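You operate a simulated robot arm through the tools that you are given. There is no shell and no other tool. Be economical: measure what you need, move in short steps, check, and stop when the job is done.

Carry out the task below with a simulated robot arm. There is one attempt and no reset: what you move stays moved.

Task
Take the orange bag clip and put it on top of the sleeve of corn tortillas.

It is judged by the outcome, as a careful person would: the job done as asked, and still so three seconds after it is handed in. It fails if anything else is knocked over, pushed out of place, dropped, spilled or broken.

Robot
A 6-joint arm with a two-finger parallel gripper, fixed in place. Base frame: the origin is at the foot of the arm, x ahead of it, y to its left, z up; the work surface is at about z = 0. Readings come in mm, rad, newtons and seconds.
With the tool pointing down near the work surface it reaches from about 140 to 580 mm from the base axis. Its first joint turns from -1.152 to 1.152 rad. Payload 2.1 kg.
The tool frame sits at the grasp point between the pads (the TCP): z along the fingers, y along the line on which they close. The tips reach 30 mm beyond it. The gripper opens to 94 mm. The fingers are 28 mm wide and 10 mm thick; the gripper's body (50 by 96 mm) begins 55 mm behind the TCP.
Orientation is that of the tool frame in the base frame, as [roll, pitch, yaw] about the fixed x, y, z axes, in that order (R = Rz(yaw) Ry(pitch) Rx(roll)). With the fingers straight down and closing along the base's y, the tool's x points along the base's -x, its y along +y and its z along -z.

Tools
- The arm moves only by the tool servo_tool. Its argument "commands" is a list of rows, each a list of 5 numbers: the shift along the tool's x, y, z in units of 50 mm (1.0 is 50 mm), then the turn about the tool's z in units of 6 degrees (1.0 is 6 degrees), then the opening, from 0 (shut) to 1 (fully open). In form: [[x, y, z, yaw, jaw], ...]. A call has 1 to 10 rows; each row shifts and turns the commanded pose from where the row before left it, along the tool's axes as they then stand. A call with a number of a shift or a turn outside -1 to 1 is refused whole. Rows are played at 5 a second. More than 50 mm and 0.15 rad between two rows, or a gripper value outside its range, and nothing of the call is played. Where a pose cannot be reached the arm comes as near as it can. A force on the tool above 40 N (or 10 N above the force at the start of the call, whichever is more), or a blocked arm, ends the call early, and 0.2 s more pass. The fingers move at their own pace (about 72 mm/s each) and stop on an object; they squeeze with about 39 N. The grip force told is the motor's: it shows also when the fingers shut on nothing. Time passes only in rows, and 0.2 s behind the last, so rows that do not move let the fingers close. The reply holds the time, the measured pose of the TCP, the force on the tool along the base axes, the opening and the grip force, in the units named above and with some noise, and new pictures: "pictures" is both (left out), scene, wrist or none.
- Cameras (640 x 400 px; columns grow to the right, rows downward): "scene" is fixed at [60.9, -395.1, 484]; the picture's right is [0.62, -0.78, 0.00], its down [-0.55, -0.44, -0.71] and it looks along [0.56, 0.44, -0.70] (base axes); focal length 228 px, centre (320, 200). "wrist" rides on the gripper at [76, 14, -103] in the tool frame; the picture's right is [-0.18, 0.98, 0.00], its down [-0.75, -0.14, -0.64] and it looks along [-0.63, -0.12, 0.77] (tool axes); focal length 243 px, centre (320, 200). There is no depth. A picture from a camera that has moved, and an enlarged one, comes with that camera's place and axes in the base frame and with its lens. The place of the scene camera against the robot may be out by one fixed shift of up to 25 mm in any direction.
- inspect(camera, box): a new picture of the part [left, top, right, bottom] of that camera's present view, enlarged. It takes no simulated time.
- job_done(): hands the job in; it is judged then, once.

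Go step by step. Nothing tells you positions but the pictures and the camera data: compare them with the known pose of the tool, close in by small moves and look again before you grip or let go. The budget is 90 turns and 170 pictures, counting those below and the enlarged ones. Unless the task says otherwise, let go and move clear before handing in, and close with one line.

The tools are called after "Emit:" as a command line: name --pt "numbers of a row" for each row, then --argument value for the rest, lists and objects as JSON in quotes. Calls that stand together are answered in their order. servo_tool: Moves the arm, as the interface text tells. Its arguments: {"type":"object","properties":{"commands":{"type":"array","items":{"type":"array","items":{"type":"number"}}},"pictures":{"type":"string","enum":["both","scene","wrist","none"]}},"required":["commands"]} The other tools are called the same way: inspect (camera, box) takes an enlarged picture of a part of a camera's view; job_done () hands the job in.

At the start:

```text
clock: 0.0
eef_pos: [271.2, -233.0, 297.2]
orientation: [-3.14, 0.002, -3.14]
contact_force: [-0.3, 0.4, -0.1]
finger_gap: 93.7
grasp_force: 0.1
```

scene: 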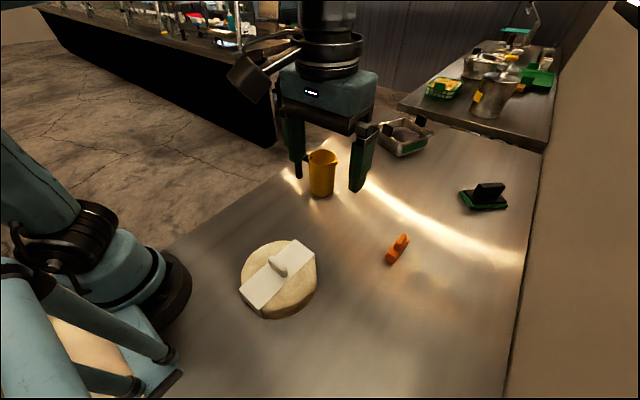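
wrist: 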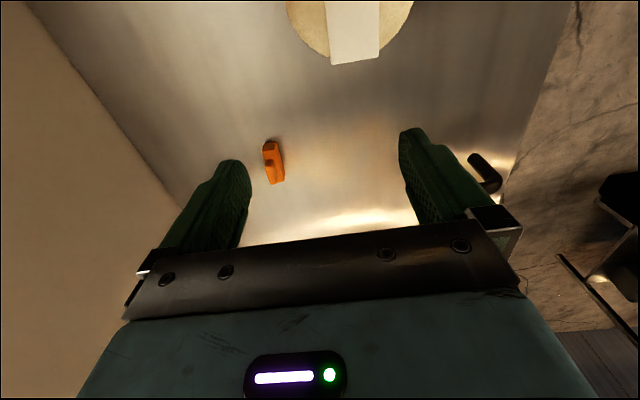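

I see an orange clip to the right on the steel surface and a round tan stack with a white band, probably the tortillas. I'll look closer at both before moving.

Emit:
inspect --camera "scene" --box '[220, 220, 340, 330]'

Emit:
inspect --camera "scene" --box '[360, 170, 520, 280]'

Emit:
inspect --camera "wrist" --box '[230, 0, 430, 200]'

```text
3.64 times, centred on (280, 275) of scene
camera zoom: at [60.9, -395.1, 484.0], right [0.62, -0.78, 0.0], down [-0.55, -0.44, -0.71], along [0.56, 0.44, -0.7], focal length 829 px, centre (466, -73)
```

zoom: 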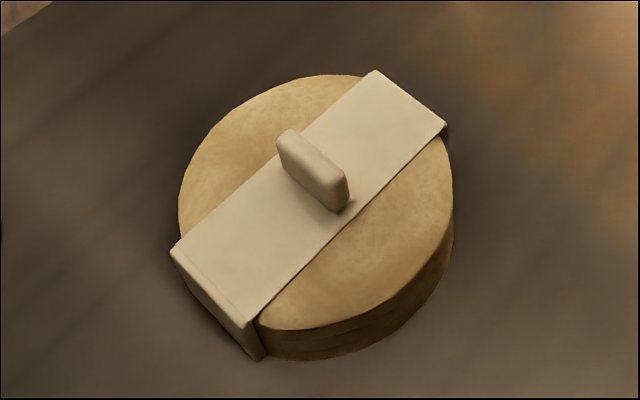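

```text
3.64 times, centred on (440, 225) of scene
camera zoom: at [60.9, -395.1, 484.0], right [0.62, -0.78, 0.0], down [-0.55, -0.44, -0.71], along [0.56, 0.44, -0.7], focal length 829 px, centre (-116, 109)
```

zoom: 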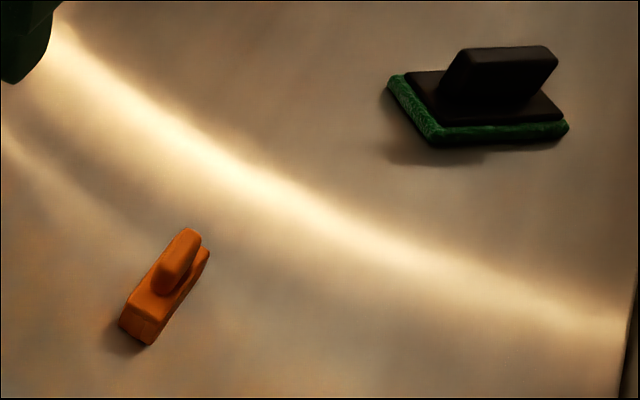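

```text
2.00 times, centred on (330, 100) of wrist
camera zoom: at [195.3, -218.0, 398.1], right [0.18, 0.98, 0.0], down [0.75, -0.14, 0.64], along [0.63, -0.12, -0.77], focal length 485 px, centre (300, 400)
```

zoom: 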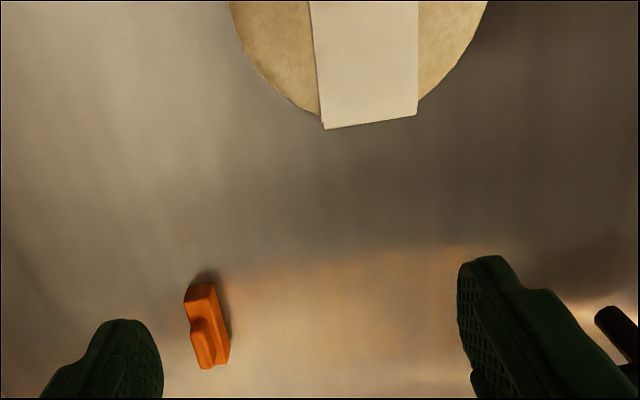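

The clip lies along base x at about (412, -348); the tortilla stack is centred near (170, -186), with a fin in the middle of its band. I'll move above the clip with the jaws open and look again.

Emit:
servo_tool --pt "-0.556 -0.452 0.4 0 1" --pt "-0.556 -0.452 0.4 0 1" --pt "-0.556 -0.452 0.4 0 1" --pt "-0.556 -0.452 0.4 0 1" --pt "-0.556 -0.452 0.4 0 1" --pt "0 0 0 0 1"

```text
clock: 1.4
eef_pos: [410.2, -347.4, 197.1]
orientation: [-3.141, 0.002, 3.142]
contact_force: [0.0, -0.1, 0.3]
finger_gap: 94.0
grasp_force: 0.1
camera wrist: at [334.7, -331.7, 298.4], right [0.18, 0.98, 0.0], down [0.75, -0.14, 0.64], along [0.63, -0.12, -0.77], focal length 243 px, centre (320, 200)
```

scene: 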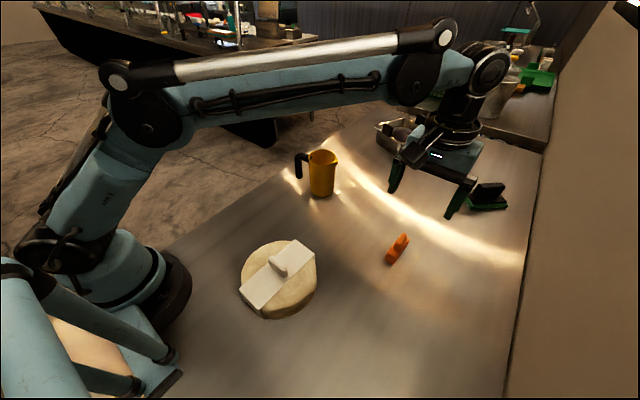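
wrist: 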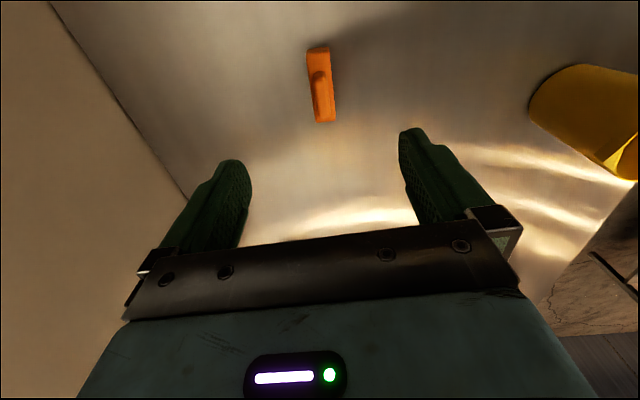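

Emit:
inspect --camera "wrist" --box '[270, 30, 370, 140]'

```text
3.64 times, centred on (320, 85) of wrist
camera zoom: at [334.7, -331.7, 298.4], right [0.18, 0.98, 0.0], down [0.75, -0.14, 0.64], along [0.63, -0.12, -0.77], focal length 882 px, centre (320, 618)
```

zoom: 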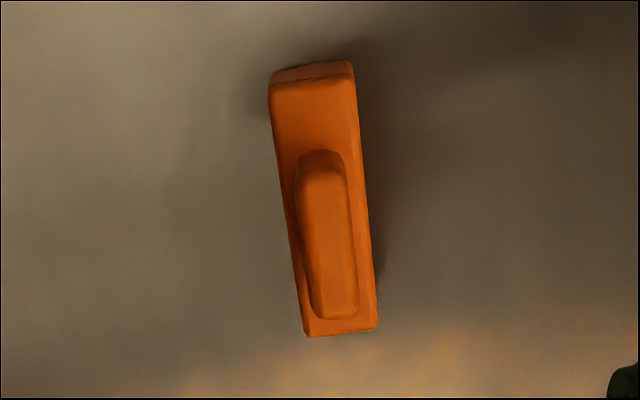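

The clip is a 24 mm wide block with a fin, centred about (412, -345) and turned about -3.5°. I'll align and lower to just above it.

Emit:
servo_tool --pt "-0.036 0.058 0.9 0.55 0.65" --pt "0 0 0.9 0 0.65" --pt "0 0 0.6 0 0.65" --pt "0 0 0.2 0 0.65" --pt "0 0 0 0 0.65"

```text
clock: 2.6
eef_pos: [411.8, -344.6, 65.1]
orientation: [3.141, 0.002, 3.085]
contact_force: [0.4, -0.5, 0.4]
finger_gap: 61.4
grasp_force: 0.0
camera wrist: at [336.4, -324.4, 167.4], right [0.24, 0.97, 0.0], down [0.74, -0.18, 0.64], along [0.62, -0.15, -0.77], focal length 243 px, centre (320, 200)
```

scene: 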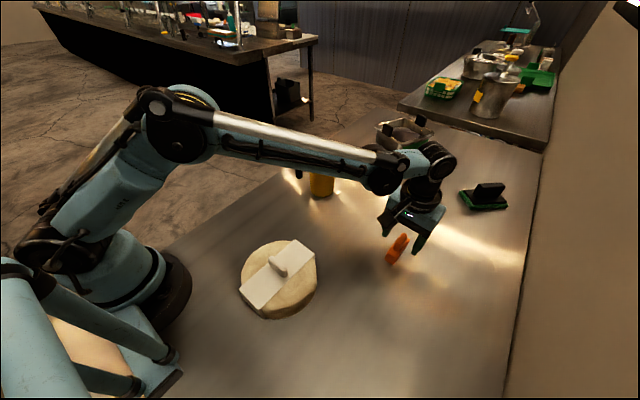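
wrist: 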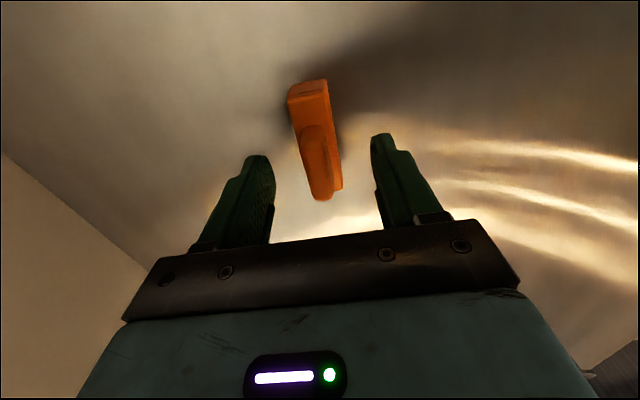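

Emit:
inspect --camera "wrist" --box '[230, 60, 430, 220]'

Emit:
inspect --camera "scene" --box '[360, 200, 460, 280]'

```text
2.50 times, centred on (330, 140) of wrist
camera zoom: at [336.4, -324.4, 167.4], right [0.24, 0.97, 0.0], down [0.74, -0.18, 0.64], along [0.62, -0.15, -0.77], focal length 606 px, centre (295, 350)
```

zoom: 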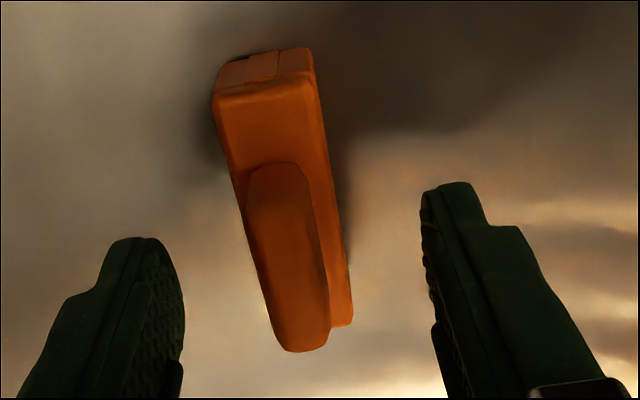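

```text
5.00 times, centred on (410, 240) of scene
camera zoom: at [60.9, -395.1, 484.0], right [0.62, -0.78, 0.0], down [-0.55, -0.44, -0.71], along [0.56, 0.44, -0.7], focal length 1140 px, centre (-130, 0)
```

zoom: 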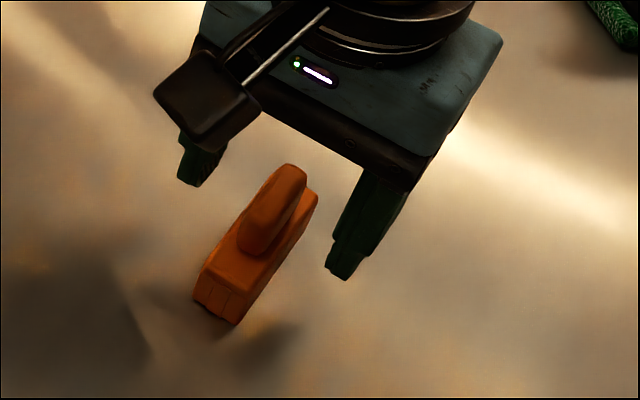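

The clip sits between the fingers and is well aligned. I'll lower until the tips are about 4 mm above the surface and close.

Emit:
servo_tool --pt "0 0.02 0.4 0 0.6" --pt "0 0 0.2 0 0.6" --pt "0 0 0 0 0.6" --pt "0 0 0 0 0" --pt "0 0 0 0 0" --pt "0 0 0 0 0" --pt "0 0 0 0 0"

```text
clock: 4.2
eef_pos: [412.9, -343.8, 36.6]
orientation: [3.141, 0.001, 3.085]
contact_force: [0.4, -0.5, -0.1]
finger_gap: 22.7
grasp_force: 38.8
camera wrist: at [336.6, -323.2, 138.0], right [0.24, 0.97, 0.0], down [0.74, -0.18, 0.64], along [0.62, -0.15, -0.77], focal length 243 px, centre (320, 200)
```

scene: 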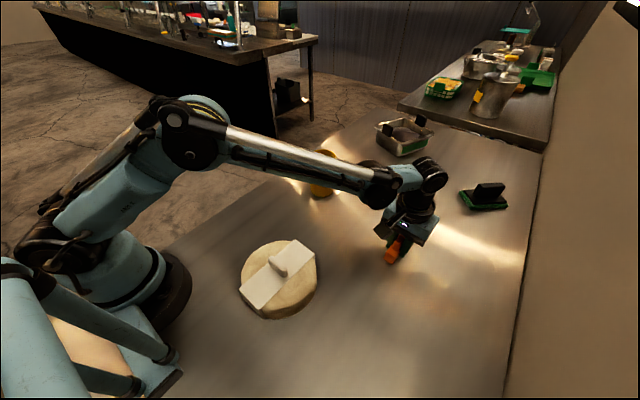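
wrist: 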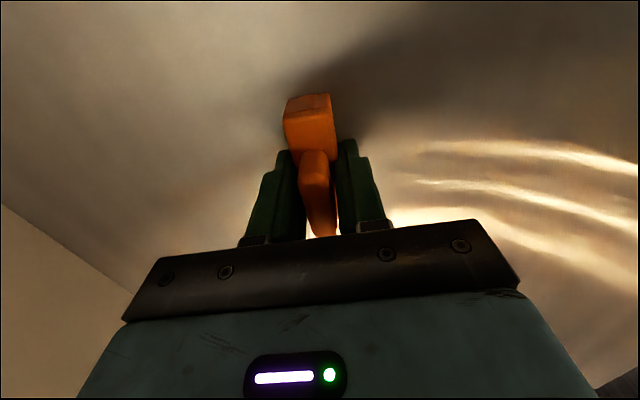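

The clip is held, gap 22.7 mm. I'll lift it and carry it to a spot above the tortillas to measure the stack.

Emit:
servo_tool --pt "0 0 -0.5 0 0" --pt "0 0 -0.9 0 0" --pt "0 0 -0.9 0 0" --pt "0 0 -0.3 -0.55 0" --pt "0.7 0.5 -0.3 0 0" --pt "0.7 0.5 -0.3 0 0" --pt "0.7 0.5 -0.3 0 0" --pt "0.7 0.5 -0.3 0 0" --pt "0.7 0.5 -0.2 0 0" --pt "0.7 0.5 -0.2 0 0"

Emit:
servo_tool --pt "0.2 0.1 0 0 0" --pt "0 0 0 0 0"

```text
clock: 6.4
eef_pos: [204.5, -193.9, 246.0]
orientation: [-3.14, 0.001, 3.141]
contact_force: [0.2, 0.0, -0.1]
finger_gap: 23.1
grasp_force: 39.3
camera wrist: at [126.0, -178.3, 348.8], right [0.18, 0.98, 0.0], down [0.75, -0.14, 0.64], along [0.63, -0.12, -0.77], focal length 243 px, centre (320, 200)
```

scene: 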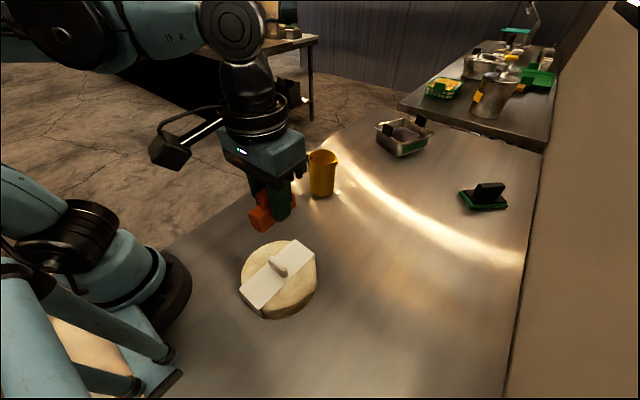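
wrist: 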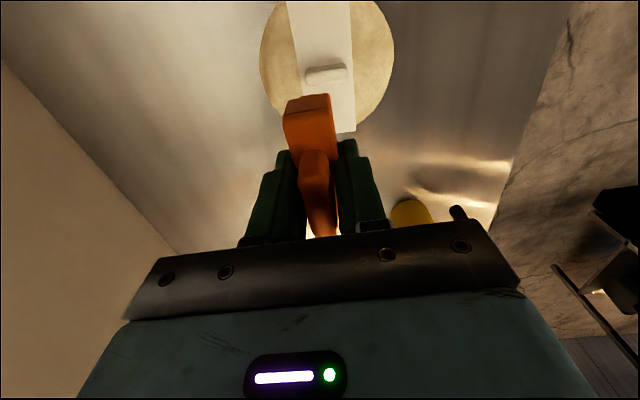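

```text
clock: 7.0
eef_pos: [193.4, -189.6, 246.5]
orientation: [-3.141, 0.003, 3.141]
contact_force: [0.2, 0.5, -0.5]
finger_gap: 22.9
grasp_force: 38.9
camera wrist: at [116.3, -173.2, 348.6], right [0.18, 0.98, 0.0], down [0.75, -0.14, 0.64], along [0.63, -0.12, -0.77], focal length 243 px, centre (320, 200)
```

scene: 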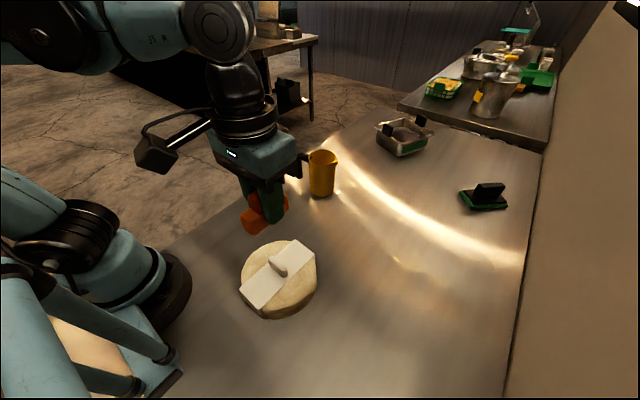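
wrist: 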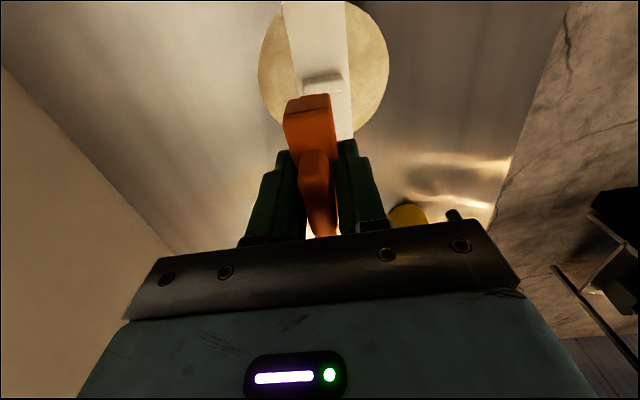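

Emit:
inspect --camera "wrist" --box '[240, 0, 410, 150]'

Emit:
inspect --camera "scene" --box '[220, 200, 340, 330]'

```text
2.67 times, centred on (325, 75) of wrist
camera zoom: at [116.3, -173.2, 348.6], right [0.18, 0.98, 0.0], down [0.75, -0.14, 0.64], along [0.63, -0.12, -0.77], focal length 647 px, centre (307, 533)
```

zoom: 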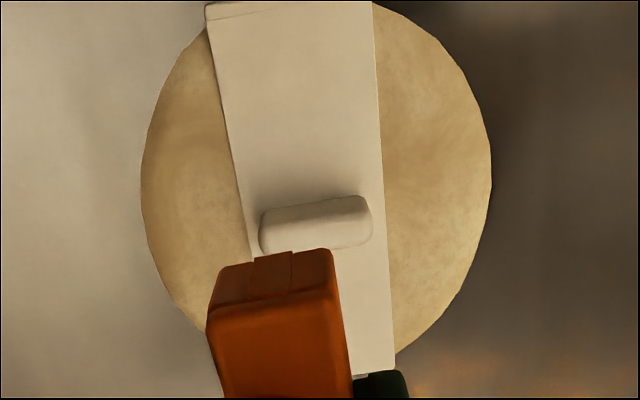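

```text
3.08 times, centred on (280, 265) of scene
camera zoom: at [60.9, -395.1, 484.0], right [0.62, -0.78, 0.0], down [-0.55, -0.44, -0.71], along [0.56, 0.44, -0.7], focal length 702 px, centre (443, 0)
```

zoom: 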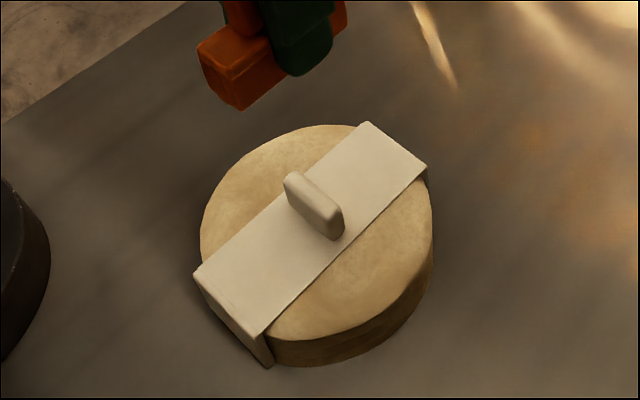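

The stack is centred about (192, -184), top near z 50, with its fin across the middle along y. I'll turn the clip about 92° so it lies across the band on the far side of the fin, where there is clearance.

Emit:
servo_tool --pt "0 0 0 1 0" --pt "0 0 0 1 0" --pt "0 0 0 1 0" --pt "0 0 0 1 0" --pt "0 0 0 1 0" --pt "0 0 0 1 0" --pt "0 0 0 1 0" --pt "0 0 0 1 0" --pt "0 0 0 1 0" --pt "0 0 0 1 0" --pictures "none"

Emit:
servo_tool --pt "0 0 0 1 0" --pt "0 0 0 1 0" --pt "0 0 0 1 0" --pt "0 0 0 1 0" --pt "0 0 0 1 0" --pt "0 0 0 0.4 0" --pt "0.107 0.816 0 0 0" --pt "0 0 0.7 0 0" --pt "0 0 0.7 0 0" --pt "0 0 0 0 0"

```text
clock: 9.2
eef_pos: [192.6, -186.9, 246.1]
orientation: [3.141, 0.001, 2.093]
contact_force: [0.8, 0.5, 0.0]
finger_gap: 22.7
grasp_force: 39.3
```

```text
clock: 11.4
eef_pos: [233.8, -185.1, 176.3]
orientation: [-3.141, -0.002, 1.529]
contact_force: [-0.4, -0.2, -0.7]
finger_gap: 22.7
grasp_force: 38.9
camera wrist: at [250.9, -107.8, 277.6], right [0.97, -0.23, 0.0], down [-0.17, -0.75, 0.64], along [-0.14, -0.63, -0.77], focal length 243 px, centre (320, 200)
```

scene: 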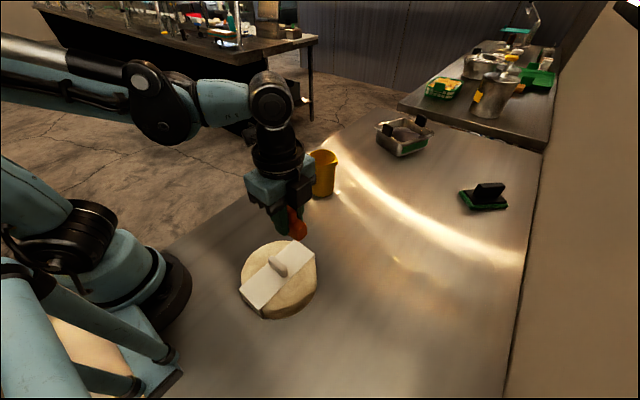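
wrist: 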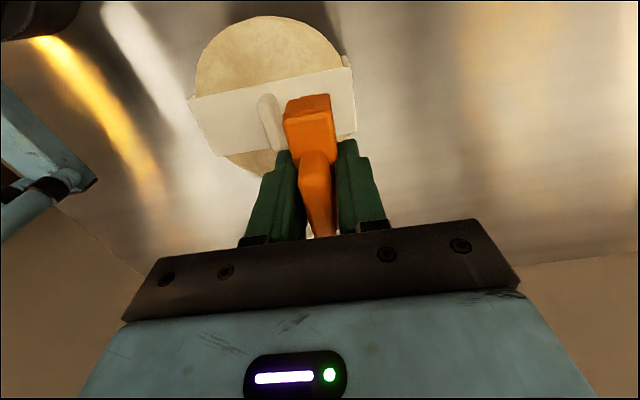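

Position over the far half of the band checks out at (234, -185). I'll lower to just above the stack and look.

Emit:
servo_tool --pt "0 0 0.6 0 0" --pt "0 0.03 0.6 0 0" --pt "0 0 0.2 0 0" --pt "0 0 0 0 0"

Emit:
inspect --camera "scene" --box '[220, 190, 340, 320]'

Emit:
inspect --camera "wrist" --box '[200, 50, 400, 220]'

```text
clock: 12.4
eef_pos: [235.4, -184.6, 106.6]
orientation: [3.141, 0.0, 1.53]
contact_force: [-0.5, -0.8, 0.2]
finger_gap: 22.8
grasp_force: 38.6
camera wrist: at [252.5, -107.6, 207.8], right [0.97, -0.23, 0.0], down [-0.17, -0.75, 0.64], along [-0.14, -0.63, -0.77], focal length 243 px, centre (320, 200)
```

scene: 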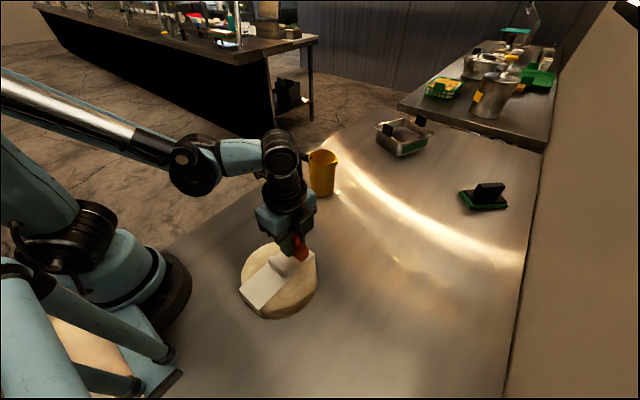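
wrist: 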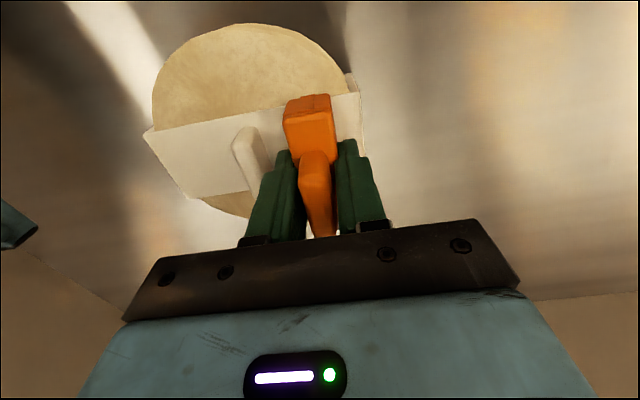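

```text
3.08 times, centred on (280, 255) of scene
camera zoom: at [60.9, -395.1, 484.0], right [0.62, -0.78, 0.0], down [-0.55, -0.44, -0.71], along [0.56, 0.44, -0.7], focal length 702 px, centre (443, 31)
```

zoom: 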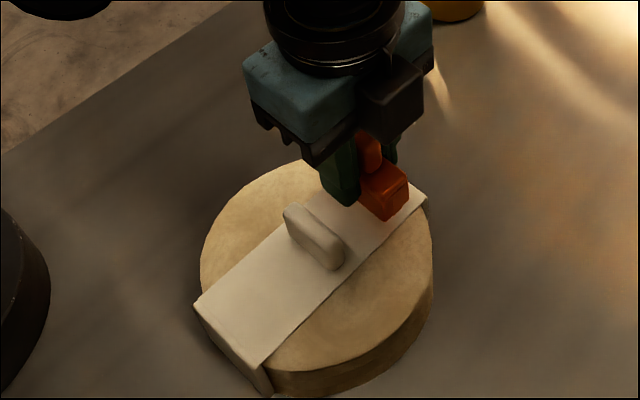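

```text
2.35 times, centred on (300, 135) of wrist
camera zoom: at [252.5, -107.6, 207.8], right [0.97, -0.23, 0.0], down [-0.17, -0.75, 0.64], along [-0.14, -0.63, -0.77], focal length 571 px, centre (367, 353)
```

zoom: 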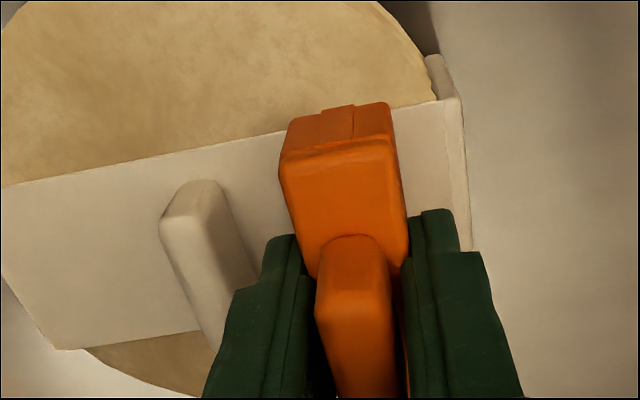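

Clip is clear of the fin and over the band. I'll descend in small steps and watch the force.

Emit:
servo_tool --pt "0 0 0.12 0 0" --pt "0 0 0.08 0 0" --pt "0 0 0.04 0 0" --pt "0 0 0.04 0 0" --pt "0 0 0 0 0"

Emit:
inspect --camera "scene" --box '[260, 210, 340, 290]'

```text
clock: 13.6
eef_pos: [235.0, -184.7, 92.9]
orientation: [3.14, -0.001, 1.529]
contact_force: [0.2, 0.1, -0.6]
finger_gap: 23.0
grasp_force: 39.0
camera wrist: at [252.6, -107.4, 194.1], right [0.97, -0.23, 0.0], down [-0.17, -0.75, 0.64], along [-0.14, -0.63, -0.77], focal length 243 px, centre (320, 200)
```

scene: 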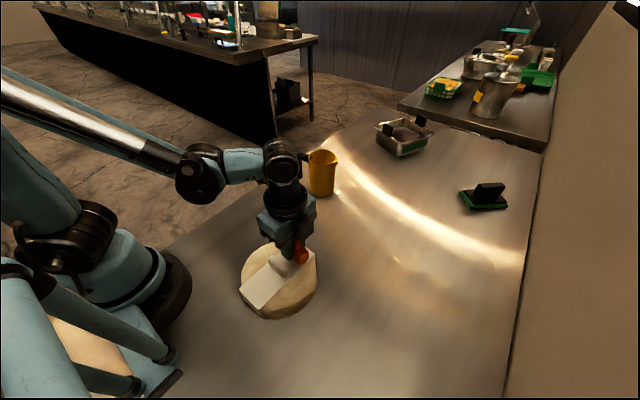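
wrist: 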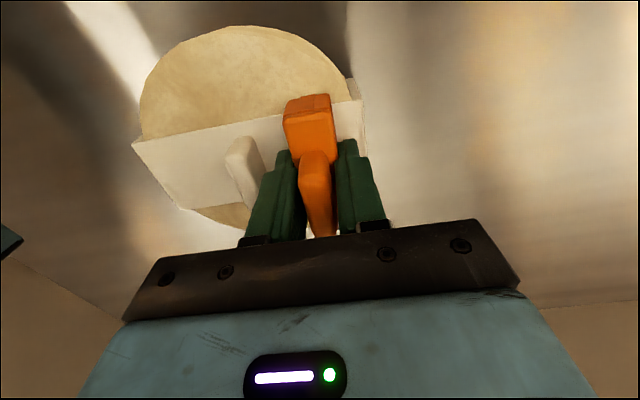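

```text
5.00 times, centred on (300, 250) of scene
camera zoom: at [60.9, -395.1, 484.0], right [0.62, -0.78, 0.0], down [-0.55, -0.44, -0.71], along [0.56, 0.44, -0.7], focal length 1140 px, centre (420, -50)
```

zoom: 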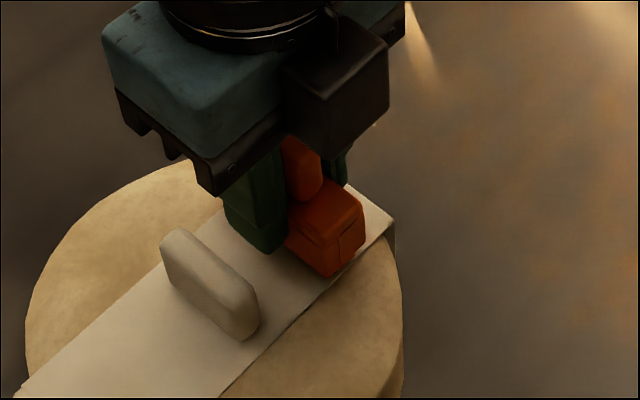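

No contact yet; continuing down in 1.5 mm steps.

Emit:
servo_tool --pt "0 0 0.03 0 0" --pt "0 0 0.03 0 0" --pt "0 0 0.03 0 0" --pt "0 0 0.03 0 0" --pt "0 0 0 0 0"

Emit:
inspect --camera "scene" --box '[260, 210, 340, 290]'

```text
clock: 14.8
eef_pos: [234.8, -184.4, 85.6]
orientation: [3.14, 0.0, 1.53]
contact_force: [0.2, -0.5, -0.3]
finger_gap: 22.9
grasp_force: 39.2
camera wrist: at [253.0, -107.4, 188.0], right [0.97, -0.23, 0.0], down [-0.17, -0.75, 0.64], along [-0.14, -0.63, -0.77], focal length 243 px, centre (320, 200)
```

scene: 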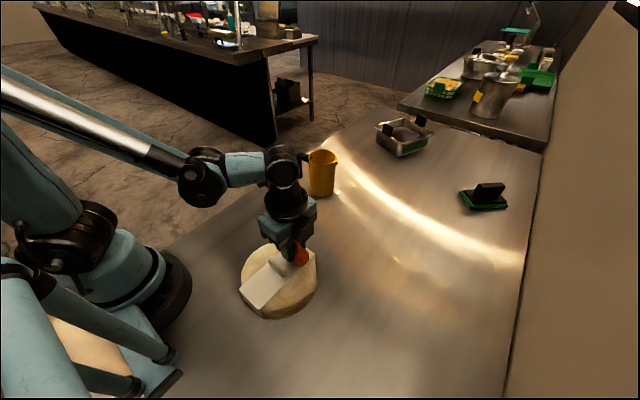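
wrist: 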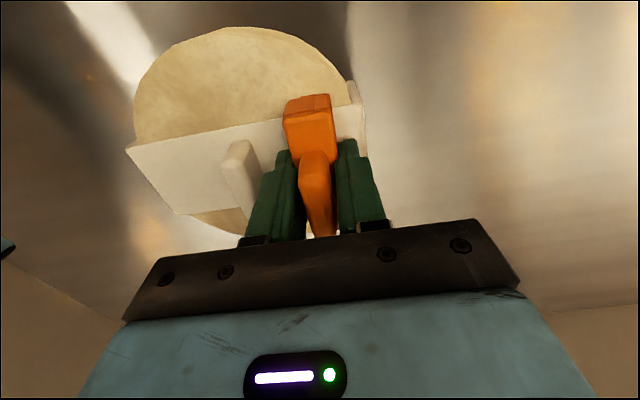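

```text
5.00 times, centred on (300, 250) of scene
camera zoom: at [60.9, -395.1, 484.0], right [0.62, -0.78, 0.0], down [-0.55, -0.44, -0.71], along [0.56, 0.44, -0.7], focal length 1140 px, centre (420, -50)
```

zoom: 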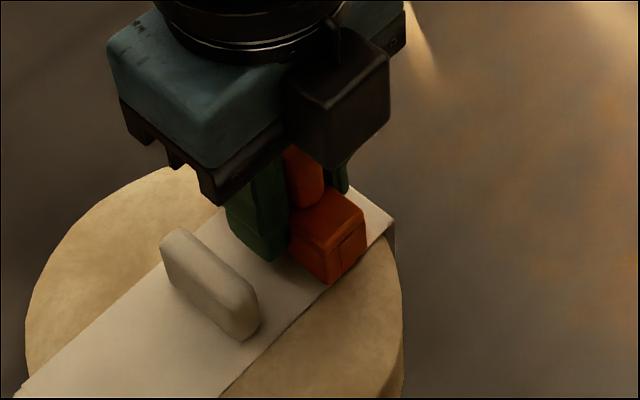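

Still no contact, though the gap is closing. Continuing down gently.

Emit:
servo_tool --pt "0 0 0.03 0 0" --pt "0 0 0.03 0 0" --pt "0 0 0.03 0 0" --pt "0 0 0 0 0" --pictures "wrist"

Emit:
inspect --camera "scene" --box '[260, 210, 340, 290]'

```text
clock: 15.4
eef_pos: [234.9, -183.8, 84.8]
orientation: [-3.141, -0.001, 1.53]
contact_force: [-1.1, 1.5, 17.0]
finger_gap: 22.9
grasp_force: 38.8
stopped in row 2: the force on the tool passed its limit (the readings are from after the stop); the commanded pose is now the measured one
camera wrist: at [253.1, -107.6, 186.8], right [0.97, -0.23, 0.0], down [-0.17, -0.75, 0.64], along [-0.14, -0.62, -0.77], focal length 243 px, centre (320, 200)
```

wrist: 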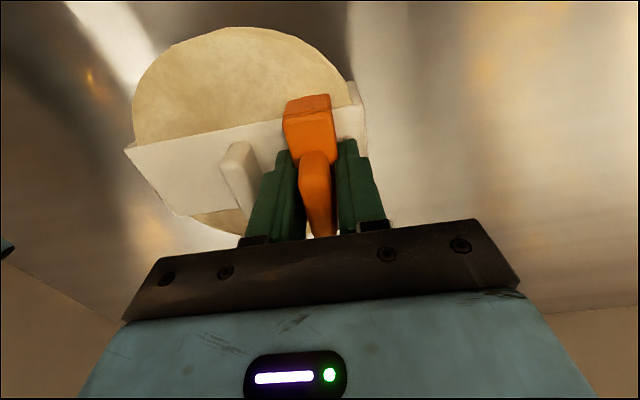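

```text
5.00 times, centred on (300, 250) of scene
camera zoom: at [60.9, -395.1, 484.0], right [0.62, -0.78, 0.0], down [-0.55, -0.44, -0.71], along [0.56, 0.44, -0.7], focal length 1140 px, centre (420, -50)
```

zoom: 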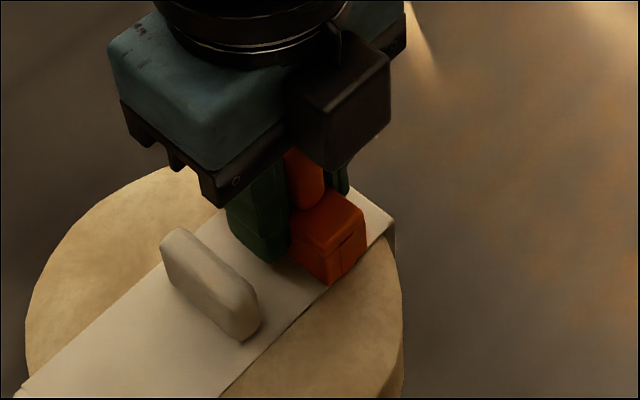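

The clip is resting on the band (17 N contact at TCP z 84.8). I'll open the fingers slightly so they stay clear of the fin, then rise straight up.

Emit:
servo_tool --pt "0 0 -0.01 0 0.2" --pt "0 0 0 0 0.36" --pt "0 0 0 0 0.36" --pt "0 0 -0.1 0 0.36" --pt "0 0 -0.4 0 0.36" --pt "0 0 -0.8 0 0.36" --pt "0 0 -0.8 0 0.36" --pt "0 0 0 0 0.36"

Emit:
inspect --camera "scene" --box '[220, 200, 340, 320]'

```text
clock: 17.2
eef_pos: [235.5, -184.0, 189.0]
orientation: [3.141, 0.001, 1.53]
contact_force: [-0.2, -0.1, -0.3]
finger_gap: 33.7
grasp_force: 0.1
camera wrist: at [251.7, -107.5, 292.0], right [0.97, -0.23, 0.0], down [-0.17, -0.75, 0.64], along [-0.14, -0.63, -0.77], focal length 243 px, centre (320, 200)
```

scene: 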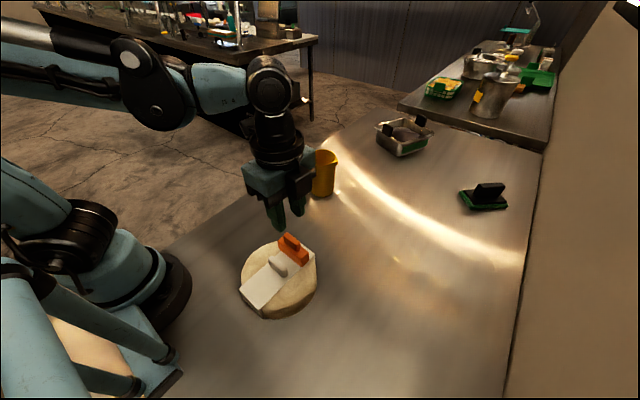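
wrist: 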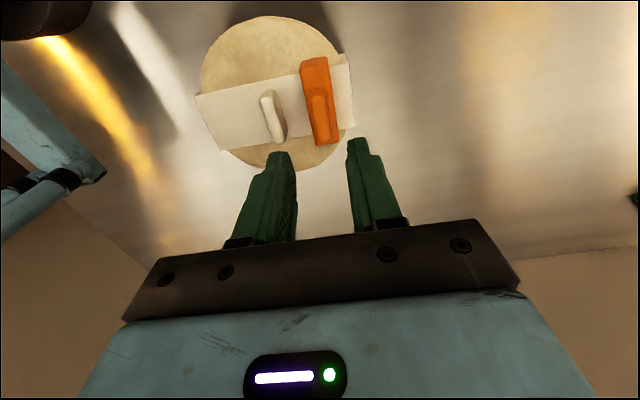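

```text
3.33 times, centred on (280, 260) of scene
camera zoom: at [60.9, -395.1, 484.0], right [0.62, -0.78, 0.0], down [-0.55, -0.44, -0.71], along [0.56, 0.44, -0.7], focal length 760 px, centre (453, 0)
```

zoom: 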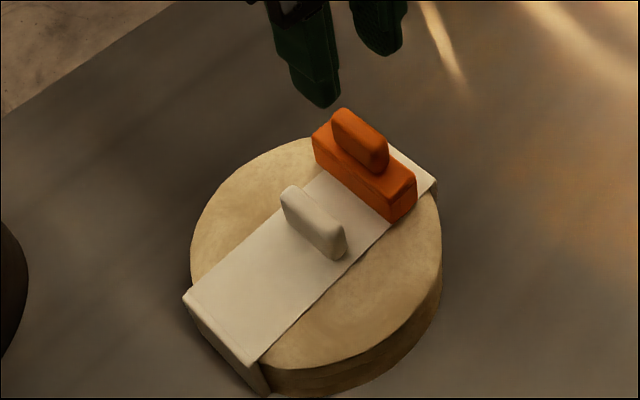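

The clip lies flat and steady on the tortilla sleeve, the gripper is clear, and nothing else has moved. Handing in.

Emit:
job_done

```text
The job is handed in.
```

The orange bag clip is on top of the sleeve of corn tortillas, lying flat across the band next to its fin, and the last pictures show nothing else moved.
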